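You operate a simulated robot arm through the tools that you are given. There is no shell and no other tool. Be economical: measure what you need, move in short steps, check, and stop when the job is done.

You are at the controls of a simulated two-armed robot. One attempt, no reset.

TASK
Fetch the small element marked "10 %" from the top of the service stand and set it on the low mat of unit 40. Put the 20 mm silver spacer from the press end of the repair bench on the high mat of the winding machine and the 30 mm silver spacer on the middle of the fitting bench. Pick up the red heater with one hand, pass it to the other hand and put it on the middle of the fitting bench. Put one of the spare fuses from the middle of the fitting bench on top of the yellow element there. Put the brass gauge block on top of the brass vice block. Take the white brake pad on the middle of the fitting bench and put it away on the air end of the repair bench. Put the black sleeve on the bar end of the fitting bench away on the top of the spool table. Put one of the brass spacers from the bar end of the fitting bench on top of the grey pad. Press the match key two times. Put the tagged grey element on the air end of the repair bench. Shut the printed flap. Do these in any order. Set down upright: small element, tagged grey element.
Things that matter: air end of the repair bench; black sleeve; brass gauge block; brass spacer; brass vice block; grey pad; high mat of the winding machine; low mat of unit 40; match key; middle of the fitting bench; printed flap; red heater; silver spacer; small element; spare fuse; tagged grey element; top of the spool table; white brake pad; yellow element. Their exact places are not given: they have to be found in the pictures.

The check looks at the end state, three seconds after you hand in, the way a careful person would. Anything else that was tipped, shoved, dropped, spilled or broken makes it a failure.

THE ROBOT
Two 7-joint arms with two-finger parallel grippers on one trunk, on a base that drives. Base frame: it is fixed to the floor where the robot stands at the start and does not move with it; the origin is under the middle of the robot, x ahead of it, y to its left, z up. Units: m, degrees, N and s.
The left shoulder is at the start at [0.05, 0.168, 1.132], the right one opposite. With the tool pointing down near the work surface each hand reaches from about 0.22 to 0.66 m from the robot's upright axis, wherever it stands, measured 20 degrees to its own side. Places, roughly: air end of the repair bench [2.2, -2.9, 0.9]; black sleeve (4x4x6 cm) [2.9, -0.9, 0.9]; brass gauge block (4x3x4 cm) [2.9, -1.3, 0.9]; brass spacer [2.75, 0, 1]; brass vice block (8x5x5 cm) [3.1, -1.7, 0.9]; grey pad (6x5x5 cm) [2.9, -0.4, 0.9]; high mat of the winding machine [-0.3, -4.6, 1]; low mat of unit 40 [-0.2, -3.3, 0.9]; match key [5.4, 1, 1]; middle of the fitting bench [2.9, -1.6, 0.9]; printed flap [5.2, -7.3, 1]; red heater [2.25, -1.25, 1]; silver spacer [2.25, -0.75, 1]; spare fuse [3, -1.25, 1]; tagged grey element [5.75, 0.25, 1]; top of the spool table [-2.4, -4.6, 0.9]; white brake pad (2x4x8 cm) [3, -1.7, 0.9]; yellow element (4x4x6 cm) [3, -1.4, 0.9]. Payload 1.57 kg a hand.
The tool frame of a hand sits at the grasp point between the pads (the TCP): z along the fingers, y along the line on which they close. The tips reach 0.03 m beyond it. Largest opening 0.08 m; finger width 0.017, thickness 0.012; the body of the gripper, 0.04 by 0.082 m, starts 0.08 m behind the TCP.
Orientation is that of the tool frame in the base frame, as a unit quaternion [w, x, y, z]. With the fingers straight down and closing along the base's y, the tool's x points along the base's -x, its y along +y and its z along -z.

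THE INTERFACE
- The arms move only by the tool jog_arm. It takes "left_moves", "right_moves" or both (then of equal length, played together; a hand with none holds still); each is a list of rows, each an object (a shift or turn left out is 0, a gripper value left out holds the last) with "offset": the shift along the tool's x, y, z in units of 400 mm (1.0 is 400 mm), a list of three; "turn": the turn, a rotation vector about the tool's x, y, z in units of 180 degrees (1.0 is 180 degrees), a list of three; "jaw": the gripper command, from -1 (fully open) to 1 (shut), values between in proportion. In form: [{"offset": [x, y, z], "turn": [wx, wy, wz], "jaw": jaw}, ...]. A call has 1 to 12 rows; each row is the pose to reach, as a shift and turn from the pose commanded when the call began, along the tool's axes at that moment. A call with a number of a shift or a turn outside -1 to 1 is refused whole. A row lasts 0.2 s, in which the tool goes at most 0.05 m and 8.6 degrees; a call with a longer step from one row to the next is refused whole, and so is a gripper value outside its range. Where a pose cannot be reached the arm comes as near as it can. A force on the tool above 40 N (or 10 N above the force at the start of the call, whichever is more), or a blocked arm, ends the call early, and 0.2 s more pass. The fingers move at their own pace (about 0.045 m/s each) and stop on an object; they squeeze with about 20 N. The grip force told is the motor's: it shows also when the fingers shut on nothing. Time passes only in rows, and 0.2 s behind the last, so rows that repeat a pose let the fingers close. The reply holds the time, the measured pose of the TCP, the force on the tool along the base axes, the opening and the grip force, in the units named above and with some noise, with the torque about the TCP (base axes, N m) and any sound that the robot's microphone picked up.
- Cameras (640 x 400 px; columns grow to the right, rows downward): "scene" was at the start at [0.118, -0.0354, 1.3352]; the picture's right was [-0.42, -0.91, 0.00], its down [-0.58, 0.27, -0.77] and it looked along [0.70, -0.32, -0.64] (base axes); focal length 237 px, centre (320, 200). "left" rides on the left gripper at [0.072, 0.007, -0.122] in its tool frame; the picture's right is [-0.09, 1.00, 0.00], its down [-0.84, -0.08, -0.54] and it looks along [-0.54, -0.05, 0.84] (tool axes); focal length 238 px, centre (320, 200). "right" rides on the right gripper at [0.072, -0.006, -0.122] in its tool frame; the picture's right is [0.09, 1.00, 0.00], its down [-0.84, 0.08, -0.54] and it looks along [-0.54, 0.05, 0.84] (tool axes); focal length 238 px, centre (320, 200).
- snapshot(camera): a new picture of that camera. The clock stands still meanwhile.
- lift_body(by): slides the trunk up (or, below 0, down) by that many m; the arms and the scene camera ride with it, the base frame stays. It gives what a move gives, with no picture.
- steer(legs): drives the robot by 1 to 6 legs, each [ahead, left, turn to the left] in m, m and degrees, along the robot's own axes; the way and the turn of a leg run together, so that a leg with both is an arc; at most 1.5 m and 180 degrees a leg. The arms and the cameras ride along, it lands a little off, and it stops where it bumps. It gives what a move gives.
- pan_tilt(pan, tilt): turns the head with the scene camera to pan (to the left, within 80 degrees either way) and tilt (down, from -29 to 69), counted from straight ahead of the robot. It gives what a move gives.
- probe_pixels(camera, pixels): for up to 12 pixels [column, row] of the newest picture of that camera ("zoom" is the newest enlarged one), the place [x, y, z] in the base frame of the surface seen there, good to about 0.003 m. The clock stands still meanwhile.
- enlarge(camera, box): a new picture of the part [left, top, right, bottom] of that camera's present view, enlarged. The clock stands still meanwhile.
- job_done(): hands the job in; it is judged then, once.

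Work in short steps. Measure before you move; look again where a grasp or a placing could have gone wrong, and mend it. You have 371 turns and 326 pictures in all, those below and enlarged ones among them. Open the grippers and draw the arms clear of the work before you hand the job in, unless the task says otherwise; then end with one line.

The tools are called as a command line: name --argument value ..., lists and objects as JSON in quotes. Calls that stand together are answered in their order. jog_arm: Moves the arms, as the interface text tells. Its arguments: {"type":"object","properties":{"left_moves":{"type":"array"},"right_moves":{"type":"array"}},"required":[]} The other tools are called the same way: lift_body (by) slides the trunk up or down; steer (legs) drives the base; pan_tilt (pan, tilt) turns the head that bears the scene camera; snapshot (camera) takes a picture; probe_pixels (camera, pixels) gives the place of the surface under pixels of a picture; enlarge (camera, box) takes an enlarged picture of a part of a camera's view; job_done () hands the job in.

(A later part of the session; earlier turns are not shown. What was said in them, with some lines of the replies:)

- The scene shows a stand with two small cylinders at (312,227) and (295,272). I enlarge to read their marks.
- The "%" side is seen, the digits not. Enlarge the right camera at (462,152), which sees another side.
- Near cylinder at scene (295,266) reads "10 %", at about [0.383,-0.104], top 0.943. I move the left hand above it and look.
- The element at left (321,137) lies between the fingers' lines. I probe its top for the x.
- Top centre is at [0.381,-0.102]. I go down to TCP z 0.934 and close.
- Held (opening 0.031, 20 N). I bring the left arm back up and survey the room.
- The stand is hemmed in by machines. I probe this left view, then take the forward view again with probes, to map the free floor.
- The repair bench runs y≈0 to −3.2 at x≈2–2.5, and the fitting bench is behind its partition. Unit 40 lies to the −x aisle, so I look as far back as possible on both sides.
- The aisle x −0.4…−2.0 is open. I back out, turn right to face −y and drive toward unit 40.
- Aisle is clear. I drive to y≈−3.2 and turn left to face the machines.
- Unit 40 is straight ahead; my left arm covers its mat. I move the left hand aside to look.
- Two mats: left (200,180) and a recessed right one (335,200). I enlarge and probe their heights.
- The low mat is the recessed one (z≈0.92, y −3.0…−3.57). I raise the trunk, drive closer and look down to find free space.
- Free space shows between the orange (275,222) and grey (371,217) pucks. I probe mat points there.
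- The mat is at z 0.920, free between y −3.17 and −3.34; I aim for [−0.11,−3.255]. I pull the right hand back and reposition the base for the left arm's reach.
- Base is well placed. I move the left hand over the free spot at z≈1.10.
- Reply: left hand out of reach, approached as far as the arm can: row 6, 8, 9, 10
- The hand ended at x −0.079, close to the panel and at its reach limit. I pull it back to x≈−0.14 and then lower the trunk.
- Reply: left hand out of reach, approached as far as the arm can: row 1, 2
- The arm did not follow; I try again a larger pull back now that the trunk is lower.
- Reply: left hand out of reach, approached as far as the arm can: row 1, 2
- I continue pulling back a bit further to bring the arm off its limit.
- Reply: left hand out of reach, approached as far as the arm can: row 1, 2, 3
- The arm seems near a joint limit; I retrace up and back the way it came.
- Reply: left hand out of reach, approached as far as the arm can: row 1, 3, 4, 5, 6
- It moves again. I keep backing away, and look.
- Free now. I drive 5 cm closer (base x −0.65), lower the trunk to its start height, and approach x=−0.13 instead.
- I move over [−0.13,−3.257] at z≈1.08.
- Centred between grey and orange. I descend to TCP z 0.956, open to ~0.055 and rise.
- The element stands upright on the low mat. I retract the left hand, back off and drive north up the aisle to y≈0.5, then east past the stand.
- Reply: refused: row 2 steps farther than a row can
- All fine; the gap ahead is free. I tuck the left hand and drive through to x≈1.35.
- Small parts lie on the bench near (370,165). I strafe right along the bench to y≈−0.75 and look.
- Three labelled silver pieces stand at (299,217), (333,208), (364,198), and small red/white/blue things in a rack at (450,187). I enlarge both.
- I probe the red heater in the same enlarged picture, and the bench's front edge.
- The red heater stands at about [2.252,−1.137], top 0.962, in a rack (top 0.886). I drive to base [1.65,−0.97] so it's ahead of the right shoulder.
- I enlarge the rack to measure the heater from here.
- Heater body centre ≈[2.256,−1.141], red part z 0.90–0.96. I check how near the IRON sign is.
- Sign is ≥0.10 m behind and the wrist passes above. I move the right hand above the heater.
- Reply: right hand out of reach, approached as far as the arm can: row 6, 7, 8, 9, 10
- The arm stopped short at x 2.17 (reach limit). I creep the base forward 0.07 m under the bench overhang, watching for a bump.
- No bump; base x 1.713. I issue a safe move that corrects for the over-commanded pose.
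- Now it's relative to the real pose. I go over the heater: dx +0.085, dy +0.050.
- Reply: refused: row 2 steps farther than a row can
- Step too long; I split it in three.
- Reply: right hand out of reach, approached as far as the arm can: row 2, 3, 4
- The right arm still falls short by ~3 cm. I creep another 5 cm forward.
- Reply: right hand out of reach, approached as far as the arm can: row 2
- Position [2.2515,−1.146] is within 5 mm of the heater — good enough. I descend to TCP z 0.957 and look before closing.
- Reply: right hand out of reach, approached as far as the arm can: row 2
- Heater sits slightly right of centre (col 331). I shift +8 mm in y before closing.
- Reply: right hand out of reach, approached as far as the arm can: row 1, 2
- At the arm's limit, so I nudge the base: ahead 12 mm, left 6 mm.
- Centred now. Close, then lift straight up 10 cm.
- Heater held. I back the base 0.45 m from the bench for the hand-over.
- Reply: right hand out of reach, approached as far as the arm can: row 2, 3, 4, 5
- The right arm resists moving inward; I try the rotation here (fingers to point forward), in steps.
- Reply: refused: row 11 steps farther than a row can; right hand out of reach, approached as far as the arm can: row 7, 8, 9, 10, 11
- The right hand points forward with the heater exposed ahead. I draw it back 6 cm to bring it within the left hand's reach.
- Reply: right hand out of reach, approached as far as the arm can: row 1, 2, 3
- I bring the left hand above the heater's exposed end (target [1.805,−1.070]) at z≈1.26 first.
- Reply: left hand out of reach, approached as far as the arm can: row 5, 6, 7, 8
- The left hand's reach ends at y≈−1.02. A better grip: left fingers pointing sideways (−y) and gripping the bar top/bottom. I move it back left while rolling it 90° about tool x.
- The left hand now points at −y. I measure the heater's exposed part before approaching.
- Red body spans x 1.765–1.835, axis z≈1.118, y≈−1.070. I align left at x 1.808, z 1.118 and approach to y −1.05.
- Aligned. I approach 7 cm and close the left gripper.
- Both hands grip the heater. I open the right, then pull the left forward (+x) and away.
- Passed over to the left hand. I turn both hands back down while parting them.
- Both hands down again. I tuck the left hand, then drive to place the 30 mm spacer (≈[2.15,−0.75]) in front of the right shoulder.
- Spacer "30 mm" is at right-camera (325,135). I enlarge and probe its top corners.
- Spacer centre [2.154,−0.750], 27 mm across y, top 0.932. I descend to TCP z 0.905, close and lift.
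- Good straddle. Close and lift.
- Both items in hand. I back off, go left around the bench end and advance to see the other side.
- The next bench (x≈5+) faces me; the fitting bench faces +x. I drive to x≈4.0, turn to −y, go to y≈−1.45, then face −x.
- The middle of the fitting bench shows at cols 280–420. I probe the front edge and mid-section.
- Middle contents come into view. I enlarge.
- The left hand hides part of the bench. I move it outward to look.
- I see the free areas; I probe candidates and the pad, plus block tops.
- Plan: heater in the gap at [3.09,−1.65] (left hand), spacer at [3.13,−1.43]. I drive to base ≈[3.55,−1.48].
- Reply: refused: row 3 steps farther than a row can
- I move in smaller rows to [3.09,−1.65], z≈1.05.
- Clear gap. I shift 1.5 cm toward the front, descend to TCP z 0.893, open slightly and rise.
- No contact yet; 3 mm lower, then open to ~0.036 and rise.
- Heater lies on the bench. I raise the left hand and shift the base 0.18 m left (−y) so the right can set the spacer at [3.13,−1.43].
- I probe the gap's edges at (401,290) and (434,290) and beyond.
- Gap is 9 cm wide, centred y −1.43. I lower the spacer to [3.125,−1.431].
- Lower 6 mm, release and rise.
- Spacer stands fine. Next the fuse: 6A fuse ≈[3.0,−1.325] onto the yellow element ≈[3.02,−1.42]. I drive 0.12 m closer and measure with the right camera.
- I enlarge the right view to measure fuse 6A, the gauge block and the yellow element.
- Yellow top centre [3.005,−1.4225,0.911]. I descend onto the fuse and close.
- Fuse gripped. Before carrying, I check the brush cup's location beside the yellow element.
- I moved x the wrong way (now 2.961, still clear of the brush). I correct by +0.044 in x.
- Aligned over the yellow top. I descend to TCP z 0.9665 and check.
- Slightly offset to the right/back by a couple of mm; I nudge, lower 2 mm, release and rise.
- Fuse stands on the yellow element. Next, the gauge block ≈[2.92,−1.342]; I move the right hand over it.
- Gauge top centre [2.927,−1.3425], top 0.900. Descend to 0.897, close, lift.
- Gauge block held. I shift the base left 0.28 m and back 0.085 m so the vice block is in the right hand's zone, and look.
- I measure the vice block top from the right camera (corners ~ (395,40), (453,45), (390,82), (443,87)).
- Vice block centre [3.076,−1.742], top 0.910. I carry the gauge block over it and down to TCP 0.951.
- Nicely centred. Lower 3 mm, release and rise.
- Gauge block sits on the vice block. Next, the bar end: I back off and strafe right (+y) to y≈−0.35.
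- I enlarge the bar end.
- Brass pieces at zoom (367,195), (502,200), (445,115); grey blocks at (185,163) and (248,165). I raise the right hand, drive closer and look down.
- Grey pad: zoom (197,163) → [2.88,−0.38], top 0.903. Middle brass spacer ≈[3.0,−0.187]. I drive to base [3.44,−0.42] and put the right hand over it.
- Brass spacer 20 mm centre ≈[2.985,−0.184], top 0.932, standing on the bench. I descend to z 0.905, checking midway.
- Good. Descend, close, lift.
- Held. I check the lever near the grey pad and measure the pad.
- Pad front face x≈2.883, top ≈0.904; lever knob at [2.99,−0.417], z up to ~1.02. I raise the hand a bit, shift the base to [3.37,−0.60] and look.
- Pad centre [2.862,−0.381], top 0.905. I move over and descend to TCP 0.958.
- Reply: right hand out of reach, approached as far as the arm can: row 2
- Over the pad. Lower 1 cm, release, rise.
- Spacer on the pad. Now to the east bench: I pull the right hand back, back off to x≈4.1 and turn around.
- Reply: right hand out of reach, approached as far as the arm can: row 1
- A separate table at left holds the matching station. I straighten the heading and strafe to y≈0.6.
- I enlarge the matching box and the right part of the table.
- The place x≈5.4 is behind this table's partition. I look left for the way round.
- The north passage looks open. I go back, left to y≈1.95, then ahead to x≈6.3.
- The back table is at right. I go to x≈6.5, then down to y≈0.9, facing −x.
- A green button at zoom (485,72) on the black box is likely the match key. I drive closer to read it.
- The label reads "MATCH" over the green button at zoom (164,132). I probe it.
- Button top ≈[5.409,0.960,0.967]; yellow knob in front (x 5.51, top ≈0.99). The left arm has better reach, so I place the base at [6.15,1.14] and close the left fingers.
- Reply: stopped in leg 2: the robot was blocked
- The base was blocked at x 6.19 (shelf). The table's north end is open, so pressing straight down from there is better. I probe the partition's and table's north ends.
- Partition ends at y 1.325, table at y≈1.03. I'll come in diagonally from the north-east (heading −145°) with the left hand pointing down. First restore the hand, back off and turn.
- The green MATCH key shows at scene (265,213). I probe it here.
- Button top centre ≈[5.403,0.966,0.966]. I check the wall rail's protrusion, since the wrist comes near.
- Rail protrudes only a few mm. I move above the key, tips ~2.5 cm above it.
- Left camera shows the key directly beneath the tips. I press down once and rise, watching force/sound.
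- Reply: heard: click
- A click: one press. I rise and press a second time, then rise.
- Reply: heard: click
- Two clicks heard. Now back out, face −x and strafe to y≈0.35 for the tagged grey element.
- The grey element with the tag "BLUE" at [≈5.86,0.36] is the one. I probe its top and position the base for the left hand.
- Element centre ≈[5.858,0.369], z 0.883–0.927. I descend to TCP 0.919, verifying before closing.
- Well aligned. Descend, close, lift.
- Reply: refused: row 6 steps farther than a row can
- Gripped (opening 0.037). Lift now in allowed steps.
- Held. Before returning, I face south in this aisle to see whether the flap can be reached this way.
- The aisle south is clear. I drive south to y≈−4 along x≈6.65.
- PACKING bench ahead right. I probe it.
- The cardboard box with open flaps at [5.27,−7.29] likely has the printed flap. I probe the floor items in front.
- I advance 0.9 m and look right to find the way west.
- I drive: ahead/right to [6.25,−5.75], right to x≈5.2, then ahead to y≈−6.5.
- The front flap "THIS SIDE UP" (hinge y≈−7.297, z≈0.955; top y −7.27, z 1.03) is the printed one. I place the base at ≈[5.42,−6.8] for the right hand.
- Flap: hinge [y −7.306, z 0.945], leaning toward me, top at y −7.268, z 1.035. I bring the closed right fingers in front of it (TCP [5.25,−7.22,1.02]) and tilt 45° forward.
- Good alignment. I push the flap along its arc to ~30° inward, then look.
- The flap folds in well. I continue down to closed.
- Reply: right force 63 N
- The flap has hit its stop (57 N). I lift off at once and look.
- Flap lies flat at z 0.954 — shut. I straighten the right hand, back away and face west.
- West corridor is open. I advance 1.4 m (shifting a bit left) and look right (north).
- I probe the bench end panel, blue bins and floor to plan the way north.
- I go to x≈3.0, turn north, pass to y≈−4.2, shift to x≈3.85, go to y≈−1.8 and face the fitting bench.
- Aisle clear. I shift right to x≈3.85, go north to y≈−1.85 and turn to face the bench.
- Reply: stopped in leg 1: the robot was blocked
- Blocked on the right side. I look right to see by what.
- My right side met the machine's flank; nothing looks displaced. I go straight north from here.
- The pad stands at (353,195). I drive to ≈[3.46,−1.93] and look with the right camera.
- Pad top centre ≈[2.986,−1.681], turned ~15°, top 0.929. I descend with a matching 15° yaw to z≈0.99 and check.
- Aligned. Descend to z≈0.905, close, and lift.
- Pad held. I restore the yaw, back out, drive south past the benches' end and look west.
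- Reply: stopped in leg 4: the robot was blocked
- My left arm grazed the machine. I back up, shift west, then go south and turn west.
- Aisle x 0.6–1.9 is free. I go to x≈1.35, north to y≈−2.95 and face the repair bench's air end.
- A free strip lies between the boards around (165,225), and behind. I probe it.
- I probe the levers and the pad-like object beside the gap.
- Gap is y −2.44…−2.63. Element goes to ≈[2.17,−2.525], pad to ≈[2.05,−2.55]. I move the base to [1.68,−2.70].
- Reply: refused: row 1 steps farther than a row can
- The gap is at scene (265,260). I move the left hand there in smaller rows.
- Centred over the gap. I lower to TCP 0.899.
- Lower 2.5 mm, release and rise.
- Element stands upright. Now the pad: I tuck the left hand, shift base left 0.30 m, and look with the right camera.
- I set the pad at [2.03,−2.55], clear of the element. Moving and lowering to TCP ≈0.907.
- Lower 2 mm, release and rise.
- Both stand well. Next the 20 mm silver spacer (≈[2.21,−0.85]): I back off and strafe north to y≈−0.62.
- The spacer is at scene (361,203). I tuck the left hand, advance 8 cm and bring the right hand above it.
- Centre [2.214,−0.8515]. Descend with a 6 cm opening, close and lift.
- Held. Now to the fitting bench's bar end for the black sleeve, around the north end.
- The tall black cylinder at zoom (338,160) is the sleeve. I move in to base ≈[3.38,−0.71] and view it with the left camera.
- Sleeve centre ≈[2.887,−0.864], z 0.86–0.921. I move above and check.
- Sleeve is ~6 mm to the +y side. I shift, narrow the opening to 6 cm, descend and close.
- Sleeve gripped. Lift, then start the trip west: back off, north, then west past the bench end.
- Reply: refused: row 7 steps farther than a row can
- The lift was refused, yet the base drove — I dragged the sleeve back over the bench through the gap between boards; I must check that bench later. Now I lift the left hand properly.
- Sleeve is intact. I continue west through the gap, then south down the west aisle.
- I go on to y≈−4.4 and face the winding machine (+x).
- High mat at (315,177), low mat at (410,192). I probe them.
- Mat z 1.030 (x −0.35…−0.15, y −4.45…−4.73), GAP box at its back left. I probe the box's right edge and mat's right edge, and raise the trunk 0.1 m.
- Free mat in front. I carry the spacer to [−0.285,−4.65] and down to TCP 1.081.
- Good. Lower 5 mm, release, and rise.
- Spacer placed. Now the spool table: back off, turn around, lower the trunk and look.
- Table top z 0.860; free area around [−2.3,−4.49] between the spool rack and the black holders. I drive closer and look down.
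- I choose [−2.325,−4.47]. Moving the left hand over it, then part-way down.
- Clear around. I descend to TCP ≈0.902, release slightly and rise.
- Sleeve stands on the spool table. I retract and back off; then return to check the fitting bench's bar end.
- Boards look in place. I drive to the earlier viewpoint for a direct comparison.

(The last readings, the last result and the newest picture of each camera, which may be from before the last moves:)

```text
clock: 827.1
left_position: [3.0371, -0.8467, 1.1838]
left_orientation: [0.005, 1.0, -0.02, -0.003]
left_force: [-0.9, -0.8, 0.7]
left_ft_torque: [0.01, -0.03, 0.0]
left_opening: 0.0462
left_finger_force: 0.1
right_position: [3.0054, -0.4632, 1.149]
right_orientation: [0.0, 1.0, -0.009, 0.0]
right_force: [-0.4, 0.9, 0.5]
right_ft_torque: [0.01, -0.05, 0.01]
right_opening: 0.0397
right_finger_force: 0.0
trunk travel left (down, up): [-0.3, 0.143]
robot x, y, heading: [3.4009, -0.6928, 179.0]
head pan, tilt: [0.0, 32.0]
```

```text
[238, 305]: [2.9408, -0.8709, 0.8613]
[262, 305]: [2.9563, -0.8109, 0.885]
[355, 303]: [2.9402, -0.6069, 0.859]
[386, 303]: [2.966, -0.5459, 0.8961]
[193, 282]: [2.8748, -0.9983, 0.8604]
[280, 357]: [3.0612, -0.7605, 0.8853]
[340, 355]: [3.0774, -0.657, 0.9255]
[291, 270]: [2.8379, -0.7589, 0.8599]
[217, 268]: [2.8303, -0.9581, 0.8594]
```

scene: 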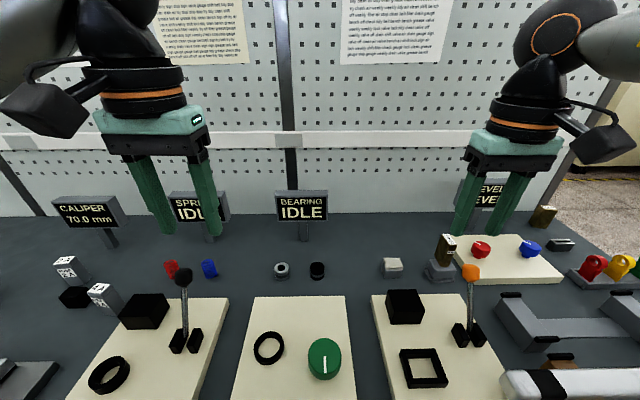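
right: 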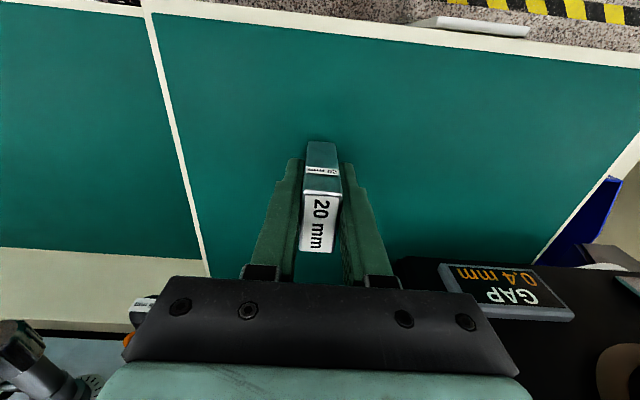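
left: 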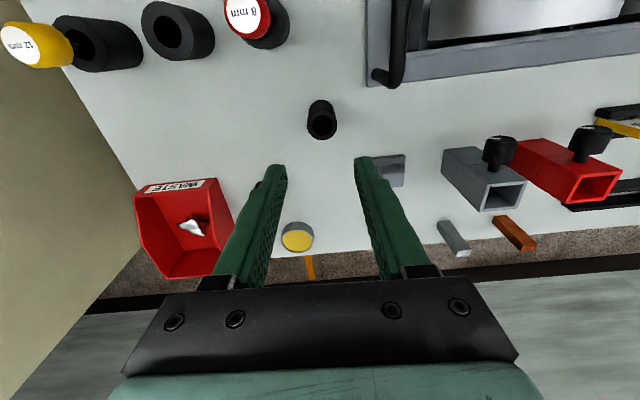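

enlarge --camera "scene" --box '[60, 240, 520, 400]'

pan_tilt --pan 45 --tilt 32

snapshot --camera "scene"

```text
1.39 times, centred on (290, 320) of scene
```

zoom: 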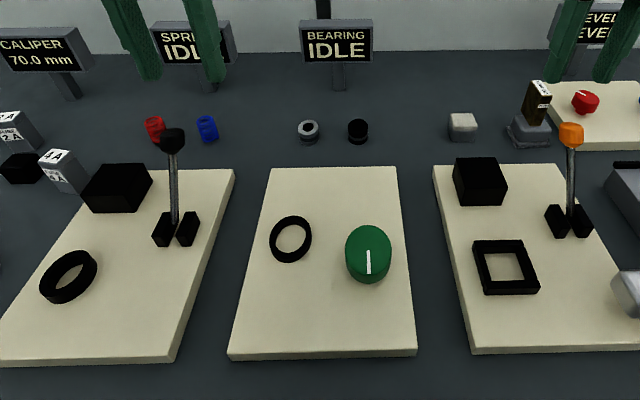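

```text
clock: 828.2
left_position: [3.037, -0.8471, 1.1845]
left_orientation: [0.005, 1.0, -0.021, -0.003]
left_force: [-0.8, 0.7, 0.0]
left_ft_torque: [0.0, 0.02, 0.01]
left_opening: 0.046
left_finger_force: 0.0
right_position: [3.0055, -0.4634, 1.1505]
right_orientation: [-0.001, 1.0, -0.01, 0.0]
right_force: [-0.2, -0.6, -0.3]
right_ft_torque: [-0.01, -0.01, 0.0]
right_opening: 0.0401
right_finger_force: 0.1
trunk travel left (down, up): [-0.3, 0.143]
robot x, y, heading: [3.399, -0.6976, 178.7]
head pan, tilt: [45.0, 32.0]
```

```text
110 pictures are left
```

scene: 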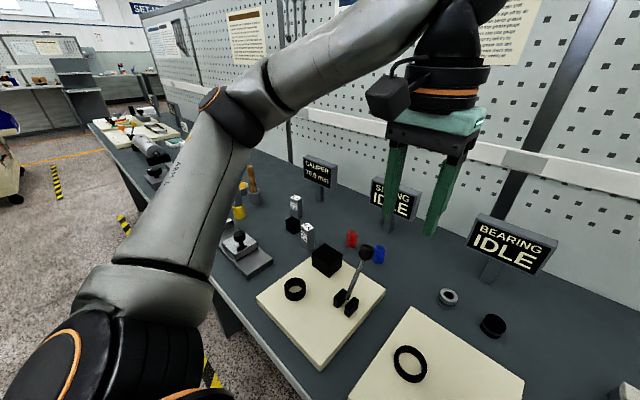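

Everything on the bench is undisturbed and the brass spacer stands on the grey pad. I open both grippers fully, back clear and hand in.

steer --legs '[[-0.5, 0, 0]]'

jog_arm --left_moves '[{"jaw": -1}, {"jaw": -1}, {"jaw": -1}]' --right_moves '[{"jaw": -1}, {"jaw": -1}, {"jaw": -1}]'

pan_tilt --pan 15 --tilt 25

snapshot --camera "scene"

```text
clock: 831.1
left_position: [3.5306, -0.8573, 1.1844]
left_orientation: [0.005, 1.0, -0.015, -0.004]
left_force: [-0.1, 0.5, -0.3]
left_ft_torque: [-0.01, 0.04, 0.02]
left_opening: 0.046
left_finger_force: 0.1
right_position: [3.4966, -0.4748, 1.1493]
right_orientation: [-0.001, 1.0, -0.005, 0.001]
right_force: [-0.2, 0.2, -0.4]
right_ft_torque: [0.01, 0.03, -0.02]
right_opening: 0.0401
right_finger_force: 0.0
trunk travel left (down, up): [-0.3, 0.143]
robot x, y, heading: [3.8897, -0.7029, 179.5]
head pan, tilt: [45.0, 32.0]
```

```text
clock: 831.9
left_position: [3.5296, -0.8582, 1.1833]
left_orientation: [0.005, 1.0, -0.015, -0.002]
left_force: [-0.2, 0.3, 0.3]
left_ft_torque: [0.02, -0.01, 0.02]
left_opening: 0.0798
left_finger_force: 0.1
right_position: [3.495, -0.4742, 1.1494]
right_orientation: [-0.001, 1.0, -0.006, 0.001]
right_force: [-0.5, 0.4, -0.4]
right_ft_torque: [-0.01, 0.01, 0.01]
right_opening: 0.0799
right_finger_force: 0.1
trunk travel left (down, up): [-0.3, 0.143]
robot x, y, heading: [3.8924, -0.703, 179.3]
head pan, tilt: [45.0, 32.0]
```

```text
clock: 832.9
left_position: [3.5306, -0.858, 1.185]
left_orientation: [0.005, 1.0, -0.016, -0.003]
left_force: [-0.4, 0.1, 0.7]
left_ft_torque: [-0.03, -0.01, -0.03]
left_opening: 0.0798
left_finger_force: 0.1
right_position: [3.4956, -0.4733, 1.1487]
right_orientation: [-0.001, 1.0, -0.005, 0.0]
right_force: [0.2, 0.5, -0.2]
right_ft_torque: [0.02, -0.02, -0.01]
right_opening: 0.08
right_finger_force: 0.0
trunk travel left (down, up): [-0.3, 0.143]
robot x, y, heading: [3.8905, -0.7008, 179.4]
head pan, tilt: [15.0, 25.0]
```

```text
109 pictures are left
```

scene: 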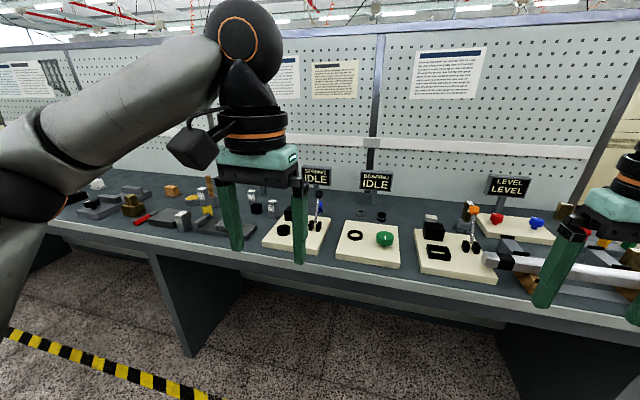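

The stacks on the fitting bench (gauge on vice block, fuse on yellow element, spacer, heater) all still stand, and the arms are clear with the grippers open. I hand in.

job_done

```text
The job is handed in.
```

All eleven tasks are done and handed in. Three contacts along the way: my right side and later my left arm touched the machine south-east of the fitting bench, my base was stopped by the match-key table, and a refused lift dragged the sleeve back across the fitting bench. I checked the fitting bench afterwards and nothing there had moved; at the machine and the table nothing visible was displaced.
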